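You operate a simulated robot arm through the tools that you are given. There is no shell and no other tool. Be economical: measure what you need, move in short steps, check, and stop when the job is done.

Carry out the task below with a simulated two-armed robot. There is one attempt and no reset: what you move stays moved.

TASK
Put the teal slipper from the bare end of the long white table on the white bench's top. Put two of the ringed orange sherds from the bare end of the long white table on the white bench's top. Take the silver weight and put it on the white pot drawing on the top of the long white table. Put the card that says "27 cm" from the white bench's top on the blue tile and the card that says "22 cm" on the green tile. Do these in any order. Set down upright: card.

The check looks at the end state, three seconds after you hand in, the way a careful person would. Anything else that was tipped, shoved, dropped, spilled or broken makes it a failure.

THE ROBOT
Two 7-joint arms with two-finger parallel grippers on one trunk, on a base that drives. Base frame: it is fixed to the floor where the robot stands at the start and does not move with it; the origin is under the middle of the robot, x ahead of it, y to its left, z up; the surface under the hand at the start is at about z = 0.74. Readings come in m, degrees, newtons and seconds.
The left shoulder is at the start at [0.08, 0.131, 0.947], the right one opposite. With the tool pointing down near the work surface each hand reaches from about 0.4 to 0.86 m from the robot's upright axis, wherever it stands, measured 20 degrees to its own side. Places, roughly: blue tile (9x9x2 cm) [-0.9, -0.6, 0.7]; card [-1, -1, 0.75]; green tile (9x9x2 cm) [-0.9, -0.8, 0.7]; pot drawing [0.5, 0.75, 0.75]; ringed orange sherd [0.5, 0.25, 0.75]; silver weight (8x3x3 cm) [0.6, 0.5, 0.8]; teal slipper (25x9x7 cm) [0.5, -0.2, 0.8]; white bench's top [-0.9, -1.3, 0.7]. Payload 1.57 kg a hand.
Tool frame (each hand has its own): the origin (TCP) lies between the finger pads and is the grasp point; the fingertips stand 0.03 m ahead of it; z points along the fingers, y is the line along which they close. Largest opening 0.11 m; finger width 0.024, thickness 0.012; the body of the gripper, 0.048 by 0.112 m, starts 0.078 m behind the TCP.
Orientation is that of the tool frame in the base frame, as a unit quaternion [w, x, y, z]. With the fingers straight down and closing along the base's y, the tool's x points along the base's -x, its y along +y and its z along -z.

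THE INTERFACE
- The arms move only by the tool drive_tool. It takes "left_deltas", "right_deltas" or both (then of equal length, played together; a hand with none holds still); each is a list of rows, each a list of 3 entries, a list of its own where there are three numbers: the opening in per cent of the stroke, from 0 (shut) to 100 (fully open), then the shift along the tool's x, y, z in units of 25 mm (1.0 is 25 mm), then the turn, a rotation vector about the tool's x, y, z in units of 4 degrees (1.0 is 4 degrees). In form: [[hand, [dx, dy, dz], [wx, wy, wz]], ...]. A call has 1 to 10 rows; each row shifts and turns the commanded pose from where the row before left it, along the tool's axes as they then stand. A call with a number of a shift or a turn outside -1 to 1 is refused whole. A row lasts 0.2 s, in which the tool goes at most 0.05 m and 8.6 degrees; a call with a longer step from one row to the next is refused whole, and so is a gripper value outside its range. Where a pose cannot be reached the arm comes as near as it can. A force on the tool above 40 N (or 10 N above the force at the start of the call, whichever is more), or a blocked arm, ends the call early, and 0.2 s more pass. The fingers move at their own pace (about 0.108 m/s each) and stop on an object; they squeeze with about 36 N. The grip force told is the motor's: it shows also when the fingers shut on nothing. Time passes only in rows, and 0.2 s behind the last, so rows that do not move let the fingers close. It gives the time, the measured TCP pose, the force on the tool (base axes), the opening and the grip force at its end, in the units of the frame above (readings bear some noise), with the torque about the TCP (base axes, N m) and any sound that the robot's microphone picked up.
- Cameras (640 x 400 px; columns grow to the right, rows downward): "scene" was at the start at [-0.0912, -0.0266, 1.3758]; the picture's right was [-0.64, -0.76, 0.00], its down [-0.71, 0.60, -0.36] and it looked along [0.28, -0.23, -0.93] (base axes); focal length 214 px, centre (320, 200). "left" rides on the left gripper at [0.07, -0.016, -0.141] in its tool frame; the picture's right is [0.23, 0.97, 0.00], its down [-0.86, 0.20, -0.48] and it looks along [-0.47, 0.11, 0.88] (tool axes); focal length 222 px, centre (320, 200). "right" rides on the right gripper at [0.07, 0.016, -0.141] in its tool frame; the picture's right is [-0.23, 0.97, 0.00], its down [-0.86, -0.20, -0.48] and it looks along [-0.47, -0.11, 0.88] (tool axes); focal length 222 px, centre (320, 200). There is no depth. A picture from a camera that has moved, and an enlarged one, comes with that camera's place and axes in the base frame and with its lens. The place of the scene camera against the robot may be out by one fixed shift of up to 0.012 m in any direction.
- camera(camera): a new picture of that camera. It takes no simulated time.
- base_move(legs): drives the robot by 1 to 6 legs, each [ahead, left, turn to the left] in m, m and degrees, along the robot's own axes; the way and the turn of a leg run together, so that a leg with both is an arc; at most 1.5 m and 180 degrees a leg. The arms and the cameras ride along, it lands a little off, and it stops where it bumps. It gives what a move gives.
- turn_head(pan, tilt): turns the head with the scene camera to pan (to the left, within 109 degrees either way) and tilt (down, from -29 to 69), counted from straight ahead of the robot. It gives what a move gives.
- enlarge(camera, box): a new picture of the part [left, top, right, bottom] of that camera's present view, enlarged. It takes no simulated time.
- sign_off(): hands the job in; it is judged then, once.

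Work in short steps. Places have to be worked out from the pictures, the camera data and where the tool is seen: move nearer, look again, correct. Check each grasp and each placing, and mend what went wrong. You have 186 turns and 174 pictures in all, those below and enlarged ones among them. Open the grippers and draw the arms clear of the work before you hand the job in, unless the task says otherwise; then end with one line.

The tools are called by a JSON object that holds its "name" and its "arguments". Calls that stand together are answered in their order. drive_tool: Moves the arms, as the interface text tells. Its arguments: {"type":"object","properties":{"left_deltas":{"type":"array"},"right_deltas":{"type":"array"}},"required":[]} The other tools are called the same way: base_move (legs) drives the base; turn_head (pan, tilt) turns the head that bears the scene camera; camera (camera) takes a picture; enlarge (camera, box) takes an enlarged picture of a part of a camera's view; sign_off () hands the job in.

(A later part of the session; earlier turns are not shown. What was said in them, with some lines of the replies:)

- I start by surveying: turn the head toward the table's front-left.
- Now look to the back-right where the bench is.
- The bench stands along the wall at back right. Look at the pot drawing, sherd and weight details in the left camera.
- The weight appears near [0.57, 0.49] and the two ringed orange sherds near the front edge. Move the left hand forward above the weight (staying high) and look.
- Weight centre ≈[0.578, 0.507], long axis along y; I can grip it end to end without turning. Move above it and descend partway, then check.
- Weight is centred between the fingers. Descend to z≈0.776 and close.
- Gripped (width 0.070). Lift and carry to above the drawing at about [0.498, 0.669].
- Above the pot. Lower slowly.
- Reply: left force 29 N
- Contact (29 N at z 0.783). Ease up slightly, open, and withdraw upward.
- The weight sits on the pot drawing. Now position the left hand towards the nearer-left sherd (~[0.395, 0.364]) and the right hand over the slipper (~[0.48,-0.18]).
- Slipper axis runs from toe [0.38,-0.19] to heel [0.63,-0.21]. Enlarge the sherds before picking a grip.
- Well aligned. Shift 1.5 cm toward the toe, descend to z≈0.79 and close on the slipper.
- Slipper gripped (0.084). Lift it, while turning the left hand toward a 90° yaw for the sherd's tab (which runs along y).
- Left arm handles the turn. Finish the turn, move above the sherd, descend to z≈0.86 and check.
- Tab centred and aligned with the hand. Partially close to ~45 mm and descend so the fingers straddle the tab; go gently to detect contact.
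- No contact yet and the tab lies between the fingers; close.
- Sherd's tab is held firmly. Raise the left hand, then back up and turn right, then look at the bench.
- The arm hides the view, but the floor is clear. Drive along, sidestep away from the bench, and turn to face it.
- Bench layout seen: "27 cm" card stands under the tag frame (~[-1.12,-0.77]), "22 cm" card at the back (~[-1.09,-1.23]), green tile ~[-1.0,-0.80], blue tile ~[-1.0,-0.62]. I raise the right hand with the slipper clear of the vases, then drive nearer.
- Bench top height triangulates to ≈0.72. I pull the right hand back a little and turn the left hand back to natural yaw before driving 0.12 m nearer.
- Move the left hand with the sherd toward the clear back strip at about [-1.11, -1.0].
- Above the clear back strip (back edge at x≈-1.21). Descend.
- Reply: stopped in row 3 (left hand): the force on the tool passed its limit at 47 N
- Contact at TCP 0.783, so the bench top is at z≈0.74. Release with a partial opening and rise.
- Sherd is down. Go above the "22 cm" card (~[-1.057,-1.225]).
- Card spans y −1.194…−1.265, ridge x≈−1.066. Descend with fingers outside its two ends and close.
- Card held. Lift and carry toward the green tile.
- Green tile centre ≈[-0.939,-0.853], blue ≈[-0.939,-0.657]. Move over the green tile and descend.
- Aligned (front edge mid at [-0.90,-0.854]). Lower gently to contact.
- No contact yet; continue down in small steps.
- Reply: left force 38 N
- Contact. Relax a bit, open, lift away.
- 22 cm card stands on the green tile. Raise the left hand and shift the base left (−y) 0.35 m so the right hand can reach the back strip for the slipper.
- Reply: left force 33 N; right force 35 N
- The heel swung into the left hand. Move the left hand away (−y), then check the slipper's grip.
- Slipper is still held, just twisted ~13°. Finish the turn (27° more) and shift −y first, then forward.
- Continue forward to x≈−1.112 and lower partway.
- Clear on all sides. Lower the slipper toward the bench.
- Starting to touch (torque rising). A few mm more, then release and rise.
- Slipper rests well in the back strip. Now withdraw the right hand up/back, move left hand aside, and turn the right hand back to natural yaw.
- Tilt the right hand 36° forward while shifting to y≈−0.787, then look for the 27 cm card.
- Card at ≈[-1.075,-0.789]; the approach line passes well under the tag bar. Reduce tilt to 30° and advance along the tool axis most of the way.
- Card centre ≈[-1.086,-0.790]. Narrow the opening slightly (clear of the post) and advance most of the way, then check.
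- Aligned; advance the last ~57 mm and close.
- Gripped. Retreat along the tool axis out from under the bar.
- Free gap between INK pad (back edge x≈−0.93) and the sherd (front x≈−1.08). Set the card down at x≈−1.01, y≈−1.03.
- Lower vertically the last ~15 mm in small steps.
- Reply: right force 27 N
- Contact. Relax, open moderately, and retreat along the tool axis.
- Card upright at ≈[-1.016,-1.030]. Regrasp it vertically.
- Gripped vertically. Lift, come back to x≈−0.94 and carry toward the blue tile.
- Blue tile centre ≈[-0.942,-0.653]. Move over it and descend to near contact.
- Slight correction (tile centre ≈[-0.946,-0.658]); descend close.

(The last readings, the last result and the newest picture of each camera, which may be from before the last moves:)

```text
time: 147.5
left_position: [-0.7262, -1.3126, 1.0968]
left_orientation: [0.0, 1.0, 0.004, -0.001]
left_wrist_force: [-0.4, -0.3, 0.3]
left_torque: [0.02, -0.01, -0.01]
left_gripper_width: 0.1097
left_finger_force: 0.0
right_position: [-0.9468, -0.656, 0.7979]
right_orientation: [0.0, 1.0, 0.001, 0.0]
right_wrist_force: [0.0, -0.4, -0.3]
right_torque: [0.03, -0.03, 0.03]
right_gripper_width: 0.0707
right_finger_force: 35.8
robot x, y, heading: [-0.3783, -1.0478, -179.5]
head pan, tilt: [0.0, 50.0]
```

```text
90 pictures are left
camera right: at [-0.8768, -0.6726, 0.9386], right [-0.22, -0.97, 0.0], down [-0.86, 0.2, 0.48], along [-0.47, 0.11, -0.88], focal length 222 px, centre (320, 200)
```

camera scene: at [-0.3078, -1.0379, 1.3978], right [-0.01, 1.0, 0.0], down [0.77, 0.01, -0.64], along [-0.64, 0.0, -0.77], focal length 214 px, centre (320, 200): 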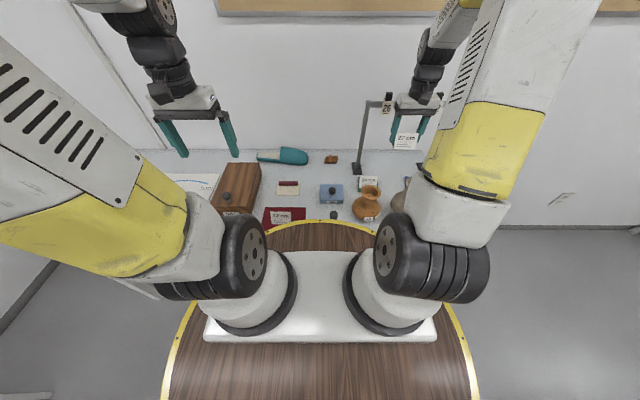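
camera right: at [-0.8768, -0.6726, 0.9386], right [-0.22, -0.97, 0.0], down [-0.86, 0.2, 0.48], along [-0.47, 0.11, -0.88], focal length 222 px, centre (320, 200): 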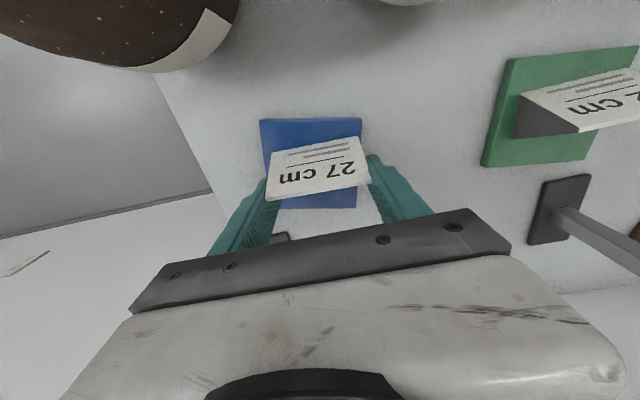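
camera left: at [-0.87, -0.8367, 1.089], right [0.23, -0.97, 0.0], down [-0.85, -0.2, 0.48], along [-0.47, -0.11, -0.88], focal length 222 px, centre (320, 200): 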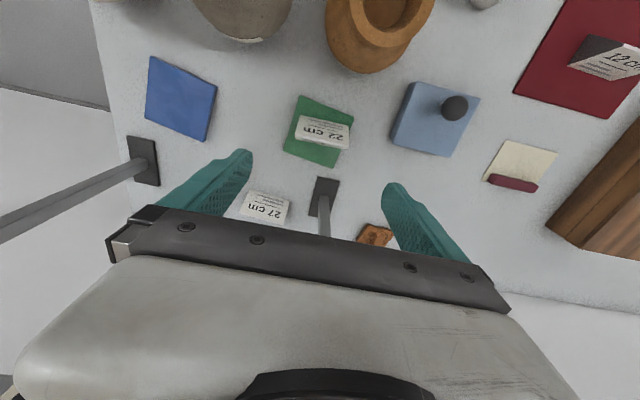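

Well centred over the blue tile. Lower gently to contact.

{"name": "drive_tool", "arguments": {"right_deltas": [[0, [0, 0, 0.2], [0, 0, 0]], [0, [0, 0, 0.1], [0, 0, 0]], [0, [0, 0, 0.1], [0, 0, 0]], [0, [0, 0, 0.08], [0, 0, 0]], [0, [0, 0, 0], [0, 0, 0]]]}}

```text
time: 148.7
left_position: [-0.7244, -1.3116, 1.0973]
left_orientation: [-0.001, 1.0, 0.003, -0.002]
left_wrist_force: [-1.0, -0.2, -0.3]
left_torque: [0.0, -0.04, -0.01]
left_gripper_width: 0.1101
left_finger_force: 0.1
right_position: [-0.9471, -0.6575, 0.7878]
right_orientation: [-0.001, 1.0, 0.002, -0.003]
right_wrist_force: [-1.0, 0.6, 38.0]
right_torque: [0.1, -0.08, -0.05]
right_gripper_width: 0.0706
right_finger_force: 36.3
robot x, y, heading: [-0.3751, -1.0503, -179.6]
head pan, tilt: [0.0, 50.0]
```

Contact. Relax, open, and lift.

{"name": "drive_tool", "arguments": {"right_deltas": [[0, [0, 0, -0.12], [0, 0, 0]], [60, [0, 0, 0], [0, 0, 0]], [90, [0, 0, 0], [0, 0, 0]], [90, [0, 0, -0.5], [0, 0, 0]], [90, [0, 0, -1], [0, 0, 0]], [90, [0, 0, -1], [0, 0, 0]], [90, [0, 0, -1], [0, 0, 0]], [90, [0, 0, -1], [0, 0, 0]], [90, [0, 0, -1], [0, 0, 0]], [90, [0, 0, -1], [0, 0, 0]]]}}

{"name": "camera", "arguments": {"camera": "right"}}

```text
time: 150.9
left_position: [-0.725, -1.3117, 1.0961]
left_orientation: [0.0, 1.0, 0.004, -0.001]
left_wrist_force: [-0.2, 0.8, 0.6]
left_torque: [-0.02, -0.04, -0.03]
left_gripper_width: 0.1104
left_finger_force: 0.1
right_position: [-0.9435, -0.6599, 0.9505]
right_orientation: [0.0, 1.0, 0.002, 0.001]
right_wrist_force: [0.3, 0.5, -0.8]
right_torque: [-0.03, -0.02, -0.03]
right_gripper_width: 0.0989
right_finger_force: 0.1
robot x, y, heading: [-0.3757, -1.0453, -179.7]
head pan, tilt: [0.0, 50.0]
```

```text
89 pictures are left
camera right: at [-0.8747, -0.6755, 1.0909], right [-0.22, -0.97, 0.0], down [-0.86, 0.2, 0.48], along [-0.47, 0.11, -0.88], focal length 222 px, centre (320, 200)
```

right: 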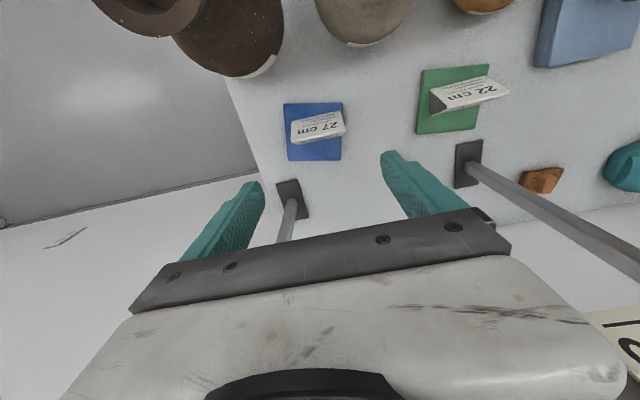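

Both cards stand on their tiles. Retract the right hand up and back, then drive back to the long table for the second sherd.

{"name": "drive_tool", "arguments": {"right_deltas": [[100, [0, 0, -1], [0, 0, 0]], [100, [0, 0, -1], [0, 0, 0]], [100, [0, 0, -1], [0, 0, 0]], [100, [0, 0, -1], [0, 0, 0]], [100, [0.5, 0.5, -1], [0, 0, 0]], [100, [1, 0.5, -1], [0, 0, 0]], [100, [1, 0.5, 0], [0, 0, 0]], [100, [1, 0.5, 0], [0, 0, 0]], [100, [1, 0.5, 0], [0, 0, 0]], [100, [1, 0.5, 0], [0, 0, 0]]]}}

{"name": "enlarge", "arguments": {"camera": "scene", "box": [250, 90, 480, 230]}}

{"name": "base_move", "arguments": {"legs": [[-0.3, 0, 0], [0, 0, -90], [1.05, 0, 0], [0, 0, -90]]}}

{"name": "turn_head", "arguments": {"pan": 10, "tilt": 50}}

{"name": "camera", "arguments": {"camera": "scene"}}

{"name": "camera", "arguments": {"camera": "left"}}

```text
time: 153.1
left_position: [-0.7255, -1.3121, 1.0974]
left_orientation: [0.001, 1.0, 0.005, -0.002]
left_wrist_force: [-0.5, -0.6, -0.7]
left_torque: [-0.02, -0.01, -0.01]
left_gripper_width: 0.1098
left_finger_force: 0.1
right_position: [-0.8054, -0.7312, 1.1014]
right_orientation: [0.0, 1.0, 0.001, 0.0]
right_wrist_force: [-0.2, 0.4, 0.1]
right_torque: [0.0, -0.02, -0.01]
right_gripper_width: 0.1098
right_finger_force: 0.0
robot x, y, heading: [-0.3783, -1.0473, -179.7]
head pan, tilt: [0.0, 50.0]
```

```text
2.78 times, centred on (365, 160) of scene
camera zoom: at [-0.3081, -1.0376, 1.3978], right [-0.01, 1.0, 0.0], down [0.77, 0.0, -0.64], along [-0.64, 0.0, -0.77], focal length 597 px, centre (195, 311)
```

zoom: 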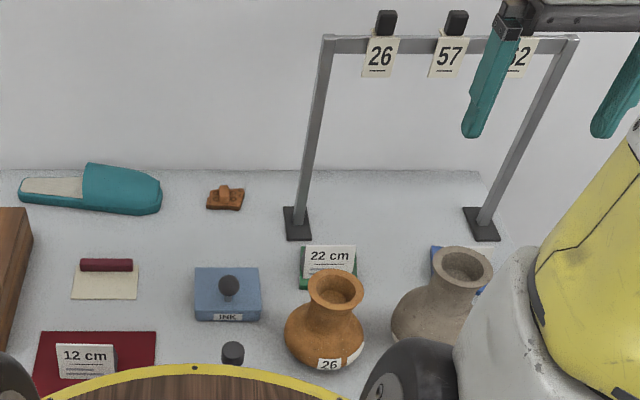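

```text
time: 167.7
left_position: [0.2438, 0.2488, 1.0976]
left_orientation: [0.001, -0.021, 1.0, 0.001]
left_wrist_force: [0.5, 0.1, -0.1]
left_torque: [-0.02, -0.01, 0.03]
left_gripper_width: 0.11
left_finger_force: 0.1
right_position: [0.3447, -0.3297, 1.101]
right_orientation: [0.0, -0.019, 1.0, 0.0]
right_wrist_force: [0.1, -0.2, -0.5]
right_torque: [-0.02, 0.01, 0.03]
right_gripper_width: 0.1098
right_finger_force: 0.1
robot x, y, heading: [-0.098, -0.0304, 2.4]
head pan, tilt: [0.0, 50.0]
```

```text
time: 168.4
left_position: [0.2427, 0.2493, 1.0985]
left_orientation: [0.001, -0.02, 1.0, 0.0]
left_wrist_force: [0.6, -0.6, -1.0]
left_torque: [0.0, -0.04, -0.01]
left_gripper_width: 0.1099
left_finger_force: 0.0
right_position: [0.3452, -0.3296, 1.1018]
right_orientation: [0.0, -0.02, 1.0, 0.0]
right_wrist_force: [-0.5, -0.3, -0.1]
right_torque: [0.01, -0.03, -0.01]
right_gripper_width: 0.1098
right_finger_force: 0.0
robot x, y, heading: [-0.0929, -0.0282, 2.4]
head pan, tilt: [10.0, 50.0]
```

```text
87 pictures are left
camera scene: at [-0.1548, -0.0081, 1.3978], right [0.21, -0.98, 0.0], down [-0.75, -0.16, -0.64], along [0.63, 0.14, -0.77], focal length 214 px, centre (320, 200)
```

scene: 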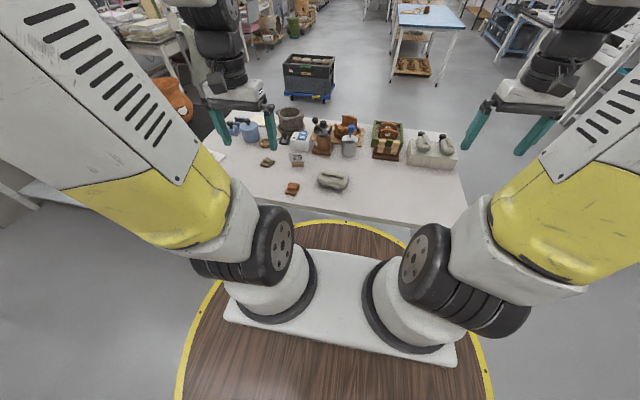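

```text
86 pictures are left
camera left: at [0.1743, 0.2289, 1.2381], right [-0.27, 0.96, 0.0], down [0.85, 0.23, 0.48], along [0.46, 0.13, -0.88], focal length 222 px, centre (320, 200)
```

left: 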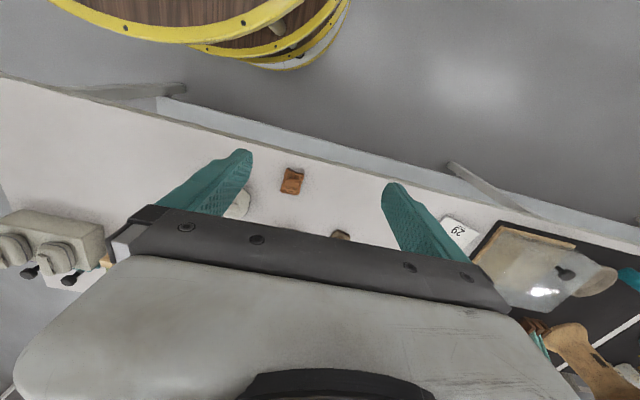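

Robot is back at the table. Move the left hand above the remaining sherd (~[0.397,0.233]) and turn it ~86° for the tab.

{"name": "drive_tool", "arguments": {"left_deltas": [[100, [-1, 0, 0.5], [0, 0, 0]], [100, [-1, 0, 0.5], [0, 0, 0]], [100, [-1, 0, 0.5], [0, 0, 0]], [100, [-1, 0, 0.5], [0, 0, 0]], [100, [-1, -0.2, 0.5], [0, 0, 0]], [100, [-1, -0.2, 0.5], [0, 0, 0]], [100, [0, 0, 0.5], [0, 0, 1]], [100, [0, 0, 0.5], [0, 0, 1]], [100, [0, 0, 0.5], [0, 0, 1]], [100, [0, 0, 0.5], [0, 0, 1]]]}}

{"name": "drive_tool", "arguments": {"left_deltas": [[100, [0, 0, 0], [0, 0, 1]], [100, [0, 0, 0], [0, 0, 1]], [100, [0, 0, 0], [0, 0, 1]], [100, [0, 0, 0], [0, 0, 1]], [100, [0, 0, 0], [0, 0, 1]], [100, [0, 0, 0], [0, 0, 1]], [100, [0, 0, 0], [0, 0, 1]], [100, [0, 0, 0], [0, 0, 1]], [100, [0, 0, 0], [0, 0, 1]], [100, [0, 0, 0], [0, 0, 1]]]}}

{"name": "drive_tool", "arguments": {"left_deltas": [[100, [0, 0, 0], [0, 0, 1]], [100, [0, 0, 0], [0, 0, 1]], [100, [0, 0, 0], [0, 0, 1]], [100, [0, 0, 0], [0, 0, 1]], [100, [0, 0, 0], [0, 0, 1]], [100, [0, 0, 0], [0, 0, 1]], [100, [0, 0, 0], [0, 0, 1]], [100, [0, 0, 0], [0, 0, 0.6]], [100, [0, 0, 0], [0, 0, 0]]]}}

{"name": "camera", "arguments": {"camera": "left"}}

```text
time: 170.6
left_position: [0.3937, 0.2446, 0.9727]
left_orientation: [0.001, 0.12, 0.993, 0.0]
left_wrist_force: [-0.4, 0.0, 0.3]
left_torque: [-0.01, -0.02, -0.03]
left_gripper_width: 0.11
left_finger_force: 0.1
right_position: [0.3448, -0.3304, 1.1007]
right_orientation: [0.0, -0.019, 1.0, 0.0]
right_wrist_force: [0.6, -0.3, 0.7]
right_torque: [0.02, -0.01, 0.0]
right_gripper_width: 0.11
right_finger_force: 0.1
robot x, y, heading: [-0.0978, -0.0271, 2.4]
head pan, tilt: [10.0, 50.0]
```

```text
time: 172.8
left_position: [0.3942, 0.2442, 0.9727]
left_orientation: [0.002, 0.452, 0.892, 0.0]
left_wrist_force: [0.5, -0.3, -0.2]
left_torque: [0.0, 0.0, 0.01]
left_gripper_width: 0.1101
left_finger_force: 0.1
right_position: [0.3444, -0.3296, 1.1012]
right_orientation: [-0.001, -0.019, 1.0, 0.0]
right_wrist_force: [0.6, -0.4, -0.6]
right_torque: [0.02, -0.02, -0.02]
right_gripper_width: 0.1098
right_finger_force: 0.0
robot x, y, heading: [-0.0988, -0.0282, 2.3]
head pan, tilt: [10.0, 50.0]
```

```text
time: 174.8
left_position: [0.3943, 0.2453, 0.9732]
left_orientation: [0.0, 0.67, 0.743, 0.0]
left_wrist_force: [0.1, -0.1, 0.2]
left_torque: [-0.03, 0.01, -0.01]
left_gripper_width: 0.11
left_finger_force: 0.0
right_position: [0.3438, -0.3305, 1.1008]
right_orientation: [0.0, -0.018, 1.0, 0.0]
right_wrist_force: [0.0, -0.2, 0.9]
right_torque: [-0.01, -0.02, 0.0]
right_gripper_width: 0.1097
right_finger_force: 0.1
robot x, y, heading: [-0.0977, -0.0312, 2.2]
head pan, tilt: [10.0, 50.0]
```

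```text
85 pictures are left
camera left: at [0.3713, 0.3124, 1.1129], right [0.95, 0.33, 0.0], down [0.29, -0.83, 0.48], along [0.16, -0.45, -0.88], focal length 222 px, centre (320, 200)
```

left: 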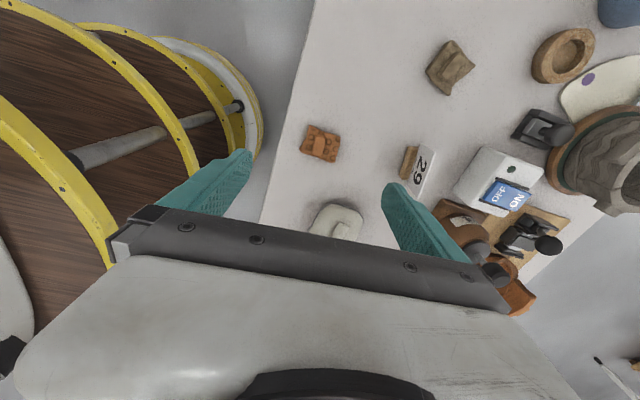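

{"name": "enlarge", "arguments": {"camera": "left", "box": [270, 100, 370, 180]}}

```text
5.00 times, centred on (320, 140) of left
camera zoom: at [0.3713, 0.3124, 1.1129], right [0.95, 0.33, 0.0], down [0.29, -0.83, 0.48], along [0.16, -0.45, -0.88], focal length 1111 px, centre (320, 500)
```

zoom: 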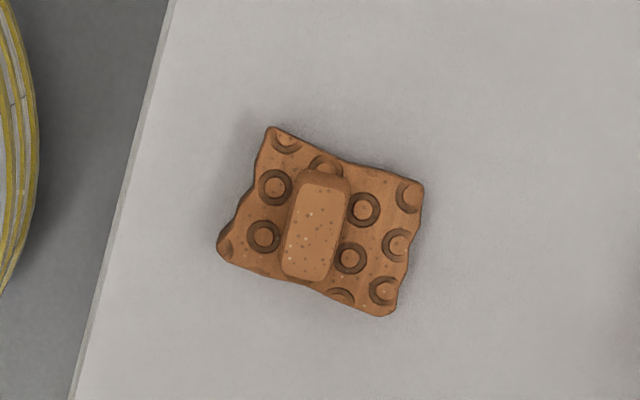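

Tab centre ≈[0.401,0.228]; 4° yaw correction. Descend with ~44 mm opening.

{"name": "drive_tool", "arguments": {"left_deltas": [[40, [-0.72, 0.14, 0], [0, 0, -1]], [40, [0, 0, 1], [0, 0, 0]], [40, [0, 0, 1], [0, 0, 0]], [40, [0, 0, 1], [0, 0, 0]], [40, [0, 0, 1], [0, 0, 0]], [40, [0, 0, 1], [0, 0, 0]], [40, [0, 0, 1], [0, 0, 0]], [40, [0, 0, 0.9], [0, 0, 0]], [40, [0, 0, 0], [0, 0, 0]]]}}

{"name": "enlarge", "arguments": {"camera": "left", "box": [240, 120, 400, 250]}}

```text
time: 176.8
left_position: [0.3992, 0.2259, 0.7994]
left_orientation: [0.001, 0.643, 0.766, 0.0]
left_wrist_force: [-0.2, -0.5, -0.3]
left_torque: [-0.01, -0.01, -0.01]
left_gripper_width: 0.0439
left_finger_force: 0.0
right_position: [0.3447, -0.3301, 1.1017]
right_orientation: [0.0, -0.019, 1.0, -0.001]
right_wrist_force: [0.5, 0.2, 0.6]
right_torque: [-0.03, -0.01, -0.02]
right_gripper_width: 0.1099
right_finger_force: 0.1
robot x, y, heading: [-0.0964, -0.0255, 2.5]
head pan, tilt: [10.0, 50.0]
```

```text
3.08 times, centred on (320, 185) of left
camera zoom: at [0.3708, 0.2921, 0.94], right [0.92, 0.39, 0.0], down [0.34, -0.81, 0.48], along [0.19, -0.44, -0.88], focal length 684 px, centre (320, 246)
```

zoom: 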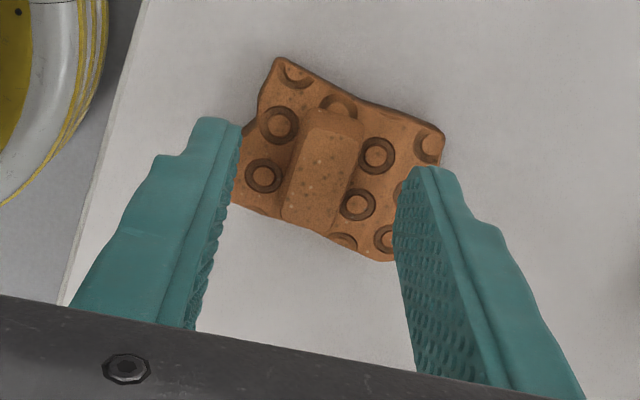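

{"name": "drive_tool", "arguments": {"left_deltas": [[40, [0.15, 0, 0.3], [0, 0, 0]], [40, [0, 0, 0.3], [0, 0, 0]], [40, [0, 0, 0], [0, 0, 0]], [0, [0, 0, 0], [0, 0, 0]], [0, [0, 0, 0], [0, 0, 0]], [0, [0, 0, 0], [0, 0, 0]], [0, [0, 0, -0.4], [0, 0, 0]], [0, [0, 0, -0.8], [0, 0, 0]], [0, [0, 0, 0], [0, 0, 0]]]}}

{"name": "camera", "arguments": {"camera": "left"}}

```text
time: 178.8
left_position: [0.3987, 0.2297, 0.8164]
left_orientation: [0.0, 0.642, 0.766, 0.001]
left_wrist_force: [0.0, 0.0, -0.7]
left_torque: [-0.01, 0.0, 0.02]
left_gripper_width: 0.0159
left_finger_force: 31.6
right_position: [0.3436, -0.3311, 1.1009]
right_orientation: [0.0, -0.018, 1.0, 0.0]
right_wrist_force: [-0.4, -1.0, 0.1]
right_torque: [-0.01, -0.02, -0.01]
right_gripper_width: 0.1101
right_finger_force: 0.0
robot x, y, heading: [-0.0988, -0.0293, 2.4]
head pan, tilt: [10.0, 50.0]
```

```text
82 pictures are left
camera left: at [0.3696, 0.2962, 0.9575], right [0.92, 0.39, 0.0], down [0.34, -0.81, 0.48], along [0.19, -0.44, -0.88], focal length 222 px, centre (320, 200)
```

left: 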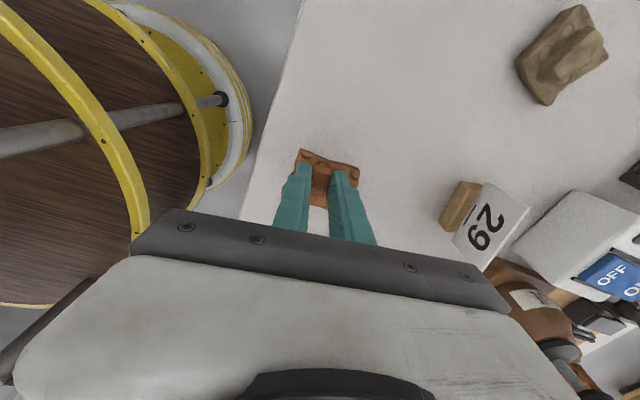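

Second sherd held. Lift and turn the hand back to natural yaw.

{"name": "drive_tool", "arguments": {"left_deltas": [[0, [0, 0, -1], [0, 0, 0]], [0, [0, 0, -1], [0, 0, -1]], [0, [0, 0, -1], [0, 0, -1]], [0, [0, 0, -1], [0, 0, -1]], [0, [0, 0, -1], [0, 0, -1]], [0, [0, 0, -1], [0, 0, -1]], [0, [0, 0, -1], [0, 0, -1]], [0, [0, 0, -1], [0, 0, -1]], [0, [0, 0, -0.6], [0, 0, -1]], [0, [0, 0, 0], [0, 0, -1]]]}}

{"name": "drive_tool", "arguments": {"left_deltas": [[0, [0, 0, 0], [0, 0, -1]], [0, [0, 0, 0], [0, 0, -1]], [0, [0, 0, 0], [0, 0, -1]], [0, [0, 0, 0], [0, 0, -1]], [0, [0, 0, 0], [0, 0, -1]], [0, [0, 0, 0], [0, 0, -1]], [0, [0, 0, 0], [0, 0, -1]], [0, [0, 0, 0], [0, 0, -1]], [0, [0, 0, 0], [0, 0, -1]], [0, [0, 0, 0], [0, 0, -1]]]}}

{"name": "camera", "arguments": {"camera": "left"}}

{"name": "turn_head", "arguments": {"pan": 50, "tilt": 35}}

{"name": "camera", "arguments": {"camera": "scene"}}

```text
time: 181.0
left_position: [0.4001, 0.2307, 1.0315]
left_orientation: [0.001, 0.374, 0.928, 0.001]
left_wrist_force: [-0.2, -0.5, -0.8]
left_torque: [-0.01, -0.02, 0.0]
left_gripper_width: 0.0162
left_finger_force: 31.5
right_position: [0.3449, -0.3311, 1.1015]
right_orientation: [0.001, -0.019, 1.0, 0.0]
right_wrist_force: [0.7, -0.5, 0.4]
right_torque: [0.0, -0.01, -0.01]
right_gripper_width: 0.11
right_finger_force: 0.1
robot x, y, heading: [-0.0954, -0.0308, 2.5]
head pan, tilt: [10.0, 50.0]
```

```text
time: 183.2
left_position: [0.3989, 0.2293, 1.0283]
left_orientation: [0.001, 0.034, 0.999, 0.0]
left_wrist_force: [-0.8, -0.9, -0.3]
left_torque: [-0.02, -0.02, 0.01]
left_gripper_width: 0.0158
left_finger_force: 31.1
right_position: [0.344, -0.3304, 1.1011]
right_orientation: [-0.001, -0.018, 1.0, 0.0]
right_wrist_force: [-0.3, 0.5, 0.3]
right_torque: [0.01, 0.0, 0.02]
right_gripper_width: 0.1102
right_finger_force: 0.1
robot x, y, heading: [-0.096, -0.0305, 2.2]
head pan, tilt: [10.0, 50.0]
```

```text
81 pictures are left
camera left: at [0.3277, 0.2186, 1.1701], right [-0.16, 0.99, 0.0], down [0.87, 0.14, 0.48], along [0.47, 0.08, -0.88], focal length 222 px, centre (320, 200)
```

left: 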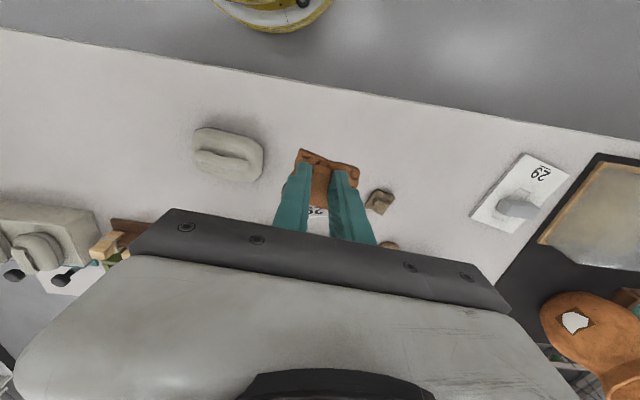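

```text
time: 184.3
left_position: [0.3991, 0.2305, 1.029]
left_orientation: [0.001, 0.036, 0.999, 0.0]
left_wrist_force: [-0.4, 0.0, -0.2]
left_torque: [-0.02, -0.01, 0.01]
left_gripper_width: 0.0159
left_finger_force: 31.3
right_position: [0.3447, -0.33, 1.1018]
right_orientation: [0.0, -0.019, 1.0, 0.0]
right_wrist_force: [1.1, 0.0, 0.0]
right_torque: [-0.02, -0.03, -0.03]
right_gripper_width: 0.1101
right_finger_force: 0.1
robot x, y, heading: [-0.0967, -0.0292, 2.3]
head pan, tilt: [50.0, 35.0]
```

```text
80 pictures are left
camera scene: at [-0.1761, 0.0452, 1.4195], right [0.79, -0.61, 0.0], down [-0.35, -0.45, -0.82], along [0.5, 0.65, -0.57], focal length 214 px, centre (320, 200)
```

scene: 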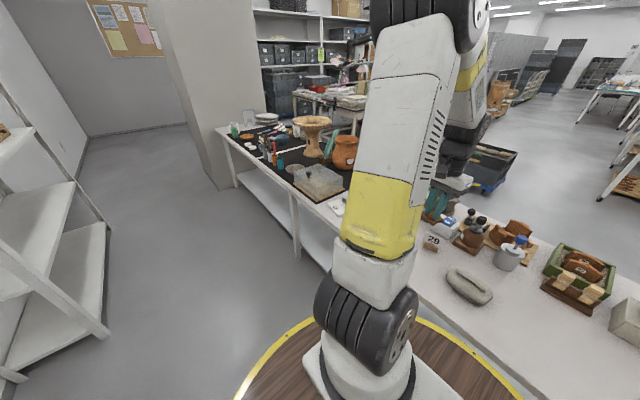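

Everything on the table looks undisturbed. Drive back to the bench.

{"name": "base_move", "arguments": {"legs": [[-0.04, 0, 0], [0, 0, -92.3], [0.91, 0, 0], [0, 0.2, 0], [0, 0, -90]]}}

{"name": "turn_head", "arguments": {"pan": 0, "tilt": 50}}

{"name": "camera", "arguments": {"camera": "scene"}}

```text
time: 198.4
left_position: [-0.4237, -1.1557, 1.0303]
left_orientation: [0.0, 0.999, -0.053, -0.001]
left_wrist_force: [0.3, 0.3, -1.0]
left_torque: [-0.01, 0.02, 0.01]
left_gripper_width: 0.016
left_finger_force: 31.6
right_position: [-0.3493, -0.5974, 1.101]
right_orientation: [0.0, 1.0, 0.001, 0.0]
right_wrist_force: [0.6, -0.8, 0.3]
right_torque: [0.02, 0.03, -0.02]
right_gripper_width: 0.1099
right_finger_force: 0.1
robot x, y, heading: [0.0814, -0.9142, -179.4]
head pan, tilt: [50.0, 35.0]
```

```text
time: 199.6
left_position: [-0.4224, -1.1561, 1.0297]
left_orientation: [0.001, 0.999, -0.054, -0.002]
left_wrist_force: [-0.5, -0.2, -0.9]
left_torque: [-0.03, 0.01, -0.03]
left_gripper_width: 0.016
left_finger_force: 31.5
right_position: [-0.349, -0.5967, 1.1013]
right_orientation: [0.0, 1.0, 0.0, -0.001]
right_wrist_force: [0.6, 0.0, -0.9]
right_torque: [0.02, 0.02, 0.01]
right_gripper_width: 0.1102
right_finger_force: 0.2
robot x, y, heading: [0.0768, -0.9194, -179.6]
head pan, tilt: [0.0, 50.0]
```

```text
79 pictures are left
camera scene: at [0.1492, -0.906, 1.3978], right [-0.01, 1.0, 0.0], down [0.77, 0.0, -0.64], along [-0.64, 0.0, -0.77], focal length 214 px, centre (320, 200)
```

scene: 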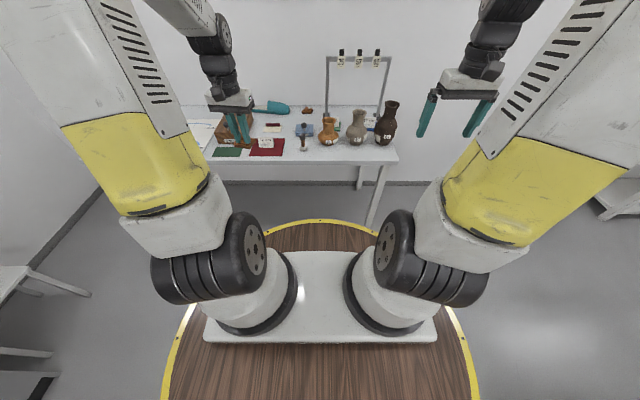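

{"name": "base_move", "arguments": {"legs": [[0.43, 0, 0]]}}

{"name": "drive_tool", "arguments": {"left_deltas": [[0, [0, 0, 0], [0, 0, -1]], [0, [-1, -1, 0], [0, 0, -0.5]], [0, [-1, -1, 0], [0, 0, 0]], [0, [-1, -1, 0.3], [0, 0, 0]], [0, [-1, -1, 0.3], [0, 0, 0]], [0, [-0.8, -0.5, 0.3], [0, 0, 0]], [0, [0, 0, 0], [0, 0, 0]]]}}

{"name": "camera", "arguments": {"camera": "left"}}

```text
time: 202.2
left_position: [-0.851, -1.1511, 1.0307]
left_orientation: [0.0, 0.998, -0.058, -0.001]
left_wrist_force: [-0.6, -0.4, -0.1]
left_torque: [-0.02, -0.01, 0.0]
left_gripper_width: 0.016
left_finger_force: 31.5
right_position: [-0.771, -0.5939, 1.1011]
right_orientation: [0.0, 1.0, -0.003, 0.001]
right_wrist_force: [-0.3, 0.3, 0.0]
right_torque: [0.0, 0.02, -0.03]
right_gripper_width: 0.1101
right_finger_force: 0.0
robot x, y, heading: [-0.3447, -0.9174, 179.9]
head pan, tilt: [0.0, 50.0]
```

```text
time: 203.8
left_position: [-0.9694, -1.0372, 1.0049]
left_orientation: [-0.001, 1.0, -0.006, -0.002]
left_wrist_force: [0.2, 0.6, -1.3]
left_torque: [-0.02, 0.04, -0.01]
left_gripper_width: 0.0158
left_finger_force: 31.0
right_position: [-0.7711, -0.5949, 1.1021]
right_orientation: [0.0, 1.0, -0.003, 0.0]
right_wrist_force: [-0.1, -0.5, 0.4]
right_torque: [0.0, -0.03, 0.0]
right_gripper_width: 0.1102
right_finger_force: 0.0
robot x, y, heading: [-0.3414, -0.9168, 180.0]
head pan, tilt: [0.0, 50.0]
```

```text
78 pictures are left
camera left: at [-0.8997, -1.0223, 1.1466], right [0.22, -0.98, 0.0], down [-0.86, -0.19, 0.48], along [-0.47, -0.1, -0.88], focal length 222 px, centre (320, 200)
```

left: 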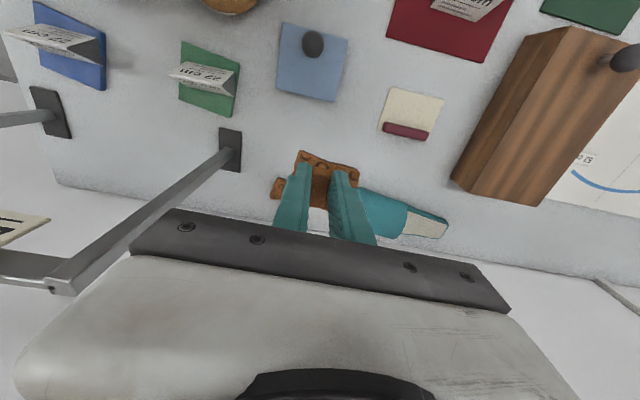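

Place at ≈[-1.0,-1.035], between the INK pad and first sherd. Descend.

{"name": "drive_tool", "arguments": {"left_deltas": [[0, [-0.6, 0, 0.5], [0, 0, 0]], [0, [-0.6, 0, 1], [0, 0, 0]], [0, [0, 0, 1], [0, 0, 0]], [0, [0, 0, 1], [0, 0, 0]], [0, [0, 0, 1], [0, 0, 0]], [0, [0, 0, 1], [0, 0, 0]], [0, [0, 0, 1], [0, 0, 0]], [0, [0, 0, 1], [0, 0, 0]], [0, [0, 0, 0.6], [0, 0, 0]], [0, [0, 0, 0], [0, 0, 0]]]}}

{"name": "camera", "arguments": {"camera": "left"}}

```text
time: 206.0
left_position: [-0.9974, -1.0353, 0.8034]
left_orientation: [0.0, 1.0, -0.005, -0.001]
left_wrist_force: [0.9, 0.1, -0.4]
left_torque: [-0.04, -0.02, 0.03]
left_gripper_width: 0.0161
left_finger_force: 31.7
right_position: [-0.7718, -0.5941, 1.1017]
right_orientation: [0.0, 1.0, -0.004, 0.0]
right_wrist_force: [0.3, -1.1, -0.6]
right_torque: [0.0, 0.04, -0.03]
right_gripper_width: 0.11
right_finger_force: 0.1
robot x, y, heading: [-0.3435, -0.9158, 179.8]
head pan, tilt: [0.0, 50.0]
```

```text
77 pictures are left
camera left: at [-0.9274, -1.021, 0.9451], right [0.22, -0.98, 0.0], down [-0.86, -0.19, 0.48], along [-0.47, -0.1, -0.88], focal length 222 px, centre (320, 200)
```

left: 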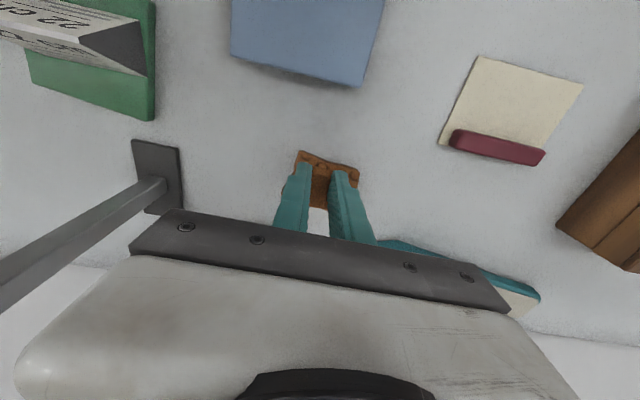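

Clear spot. Lower in small steps to contact.

{"name": "drive_tool", "arguments": {"left_deltas": [[0, [0, 0, 0.35], [0, 0, 0]], [0, [0, 0, 0.2], [0, 0, 0]], [0, [0, 0, 0.12], [0, 0, 0]], [0, [0, 0, 0.1], [0, 0, 0]], [0, [0, 0, 0], [0, 0, 0]]]}}

```text
time: 207.2
left_position: [-0.9995, -1.0351, 0.7847]
left_orientation: [0.0, 1.0, -0.005, -0.001]
left_wrist_force: [0.3, 0.5, -0.9]
left_torque: [0.03, -0.02, 0.01]
left_gripper_width: 0.0159
left_finger_force: 31.6
right_position: [-0.7709, -0.5943, 1.1007]
right_orientation: [0.0, 1.0, -0.003, 0.0]
right_wrist_force: [0.0, -0.4, 0.8]
right_torque: [-0.02, 0.0, -0.01]
right_gripper_width: 0.11
right_finger_force: 0.0
robot x, y, heading: [-0.3458, -0.9159, 179.7]
head pan, tilt: [0.0, 50.0]
```

{"name": "drive_tool", "arguments": {"left_deltas": [[0, [0, 0, 0.08], [0, 0, 0]], [0, [0, 0, 0.06], [0, 0, 0]], [0, [0, 0, 0.06], [0, 0, 0]], [0, [0, 0, 0], [0, 0, 0]]]}}

```text
time: 208.0
left_position: [-0.9995, -1.0351, 0.7833]
left_orientation: [-0.002, 1.0, -0.006, -0.002]
left_wrist_force: [1.0, 0.2, 8.3]
left_torque: [-0.12, 0.02, 0.03]
left_gripper_width: 0.016
left_finger_force: 31.6
right_position: [-0.7707, -0.5936, 1.1026]
right_orientation: [0.0, 1.0, -0.003, 0.0]
right_wrist_force: [-0.6, -0.1, -0.1]
right_torque: [-0.03, 0.03, 0.02]
right_gripper_width: 0.1101
right_finger_force: 0.1
robot x, y, heading: [-0.3475, -0.9165, 179.8]
head pan, tilt: [0.0, 50.0]
stopped in row 3 (left hand): the force on the tool passed its limit at 42 N (the readings are from after the stop); the commanded pose is now the measured one
```

In contact. Release and rise.

{"name": "drive_tool", "arguments": {"left_deltas": [[40, [0, 0, 0], [0, 0, 0]], [40, [0, 0, 0], [0, 0, 0]], [40, [0, 0, -0.5], [0, 0, 0]], [40, [0, 0, -1], [0, 0, 0]], [40, [0, 0, -1], [0, 0, 0]], [100, [0, 0, -1], [0, 0, 0]], [100, [0, 0, -1], [0, 0, 0]], [100, [0, 0, -1], [0, 0, 0]], [100, [0, 0, -1], [0, 0, 0]], [100, [0, 0, -1], [0, 0, 0]]]}}

{"name": "drive_tool", "arguments": {"left_deltas": [[100, [0.5, 0.3, -1], [0, 0, 0]], [100, [0.5, 0.3, -1], [0, 0, 0]], [100, [1, 0.3, -1], [0, 0, 0]], [100, [1, 0.3, 0], [0, 0, 0]], [100, [1, 0.3, 0], [0, 0, 0]], [100, [1, 0.3, 0], [0, 0, 0]], [100, [1, 0.3, 0], [0, 0, 0]]]}}

{"name": "base_move", "arguments": {"legs": [[-0.3, 0, 0]]}}

{"name": "camera", "arguments": {"camera": "scene"}}

{"name": "enlarge", "arguments": {"camera": "scene", "box": [200, 60, 420, 200]}}

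```text
time: 210.2
left_position: [-0.9994, -1.037, 0.9692]
left_orientation: [-0.001, 1.0, -0.005, -0.002]
left_wrist_force: [0.4, -0.4, 0.0]
left_torque: [-0.01, 0.0, 0.01]
left_gripper_width: 0.1098
left_finger_force: 0.0
right_position: [-0.7712, -0.5935, 1.1008]
right_orientation: [0.0, 1.0, -0.003, 0.001]
right_wrist_force: [-0.4, -0.2, -1.5]
right_torque: [0.0, 0.04, -0.02]
right_gripper_width: 0.1102
right_finger_force: 0.2
robot x, y, heading: [-0.3457, -0.9163, 179.8]
head pan, tilt: [0.0, 50.0]
```

```text
time: 211.8
left_position: [-0.8496, -1.0917, 1.0427]
left_orientation: [-0.001, 1.0, -0.005, -0.002]
left_wrist_force: [0.0, 0.5, -0.4]
left_torque: [0.0, -0.03, -0.02]
left_gripper_width: 0.1099
left_finger_force: 0.1
right_position: [-0.7699, -0.5949, 1.1008]
right_orientation: [0.0, 1.0, -0.003, 0.001]
right_wrist_force: [-0.3, 0.0, 0.4]
right_torque: [-0.03, -0.02, -0.01]
right_gripper_width: 0.1098
right_finger_force: 0.0
robot x, y, heading: [-0.3424, -0.9157, 179.7]
head pan, tilt: [0.0, 50.0]
```

```text
time: 213.8
left_position: [-0.5477, -1.0934, 1.0427]
left_orientation: [-0.002, 1.0, -0.004, -0.001]
left_wrist_force: [-0.3, -0.3, -0.2]
left_torque: [-0.02, -0.01, 0.01]
left_gripper_width: 0.1099
left_finger_force: 0.1
right_position: [-0.4695, -0.5964, 1.1008]
right_orientation: [0.0, 1.0, -0.003, 0.001]
right_wrist_force: [0.5, 0.6, 0.0]
right_torque: [0.03, 0.0, 0.0]
right_gripper_width: 0.11
right_finger_force: 0.0
robot x, y, heading: [-0.0438, -0.915, 179.9]
head pan, tilt: [0.0, 50.0]
```

```text
76 pictures are left
camera scene: at [0.0271, -0.9076, 1.3978], right [0.0, 1.0, 0.0], down [0.77, 0.0, -0.64], along [-0.64, 0.0, -0.77], focal length 214 px, centre (320, 200)
```

scene: 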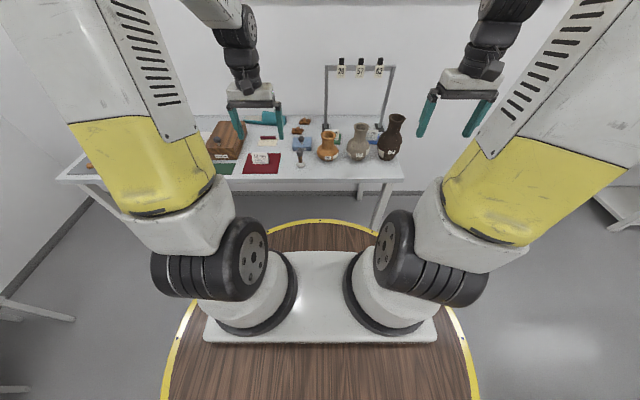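

```text
2.86 times, centred on (310, 130) of scene
camera zoom: at [0.0271, -0.9076, 1.3978], right [0.0, 1.0, 0.0], down [0.77, 0.0, -0.64], along [-0.64, 0.0, -0.77], focal length 613 px, centre (349, 400)
```

zoom: 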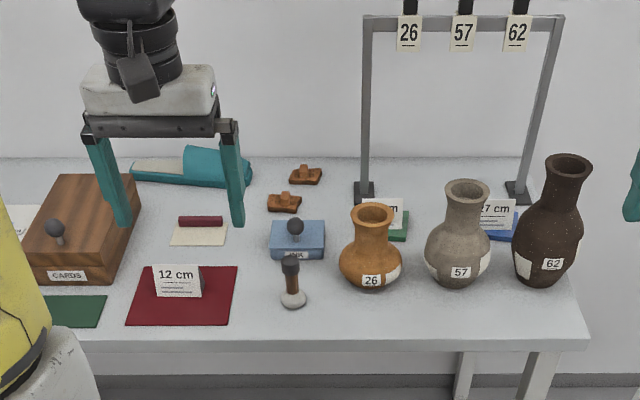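

All five placings are done: slipper and both sherds on the bench, the weight on the pot drawing, "27 cm" on blue and "22 cm" on green. Grippers are open and the arms are clear of the work, so I hand in.

{"name": "sign_off", "arguments": {}}

```text
The job is handed in.
```

I put the teal slipper and two ringed orange sherds on the white bench's top, the silver weight on the pot drawing, the "27 cm" card upright on the blue tile and the "22 cm" card upright on the green tile. On the way, the slipper's heel bumped the robot's left gripper and twisted slightly in the right hand, but it wasn't dropped. In the last pictures nothing else on the bench or the table looked moved or tipped. The grippers are open, the arms are clear of the work, and the job is handed in.
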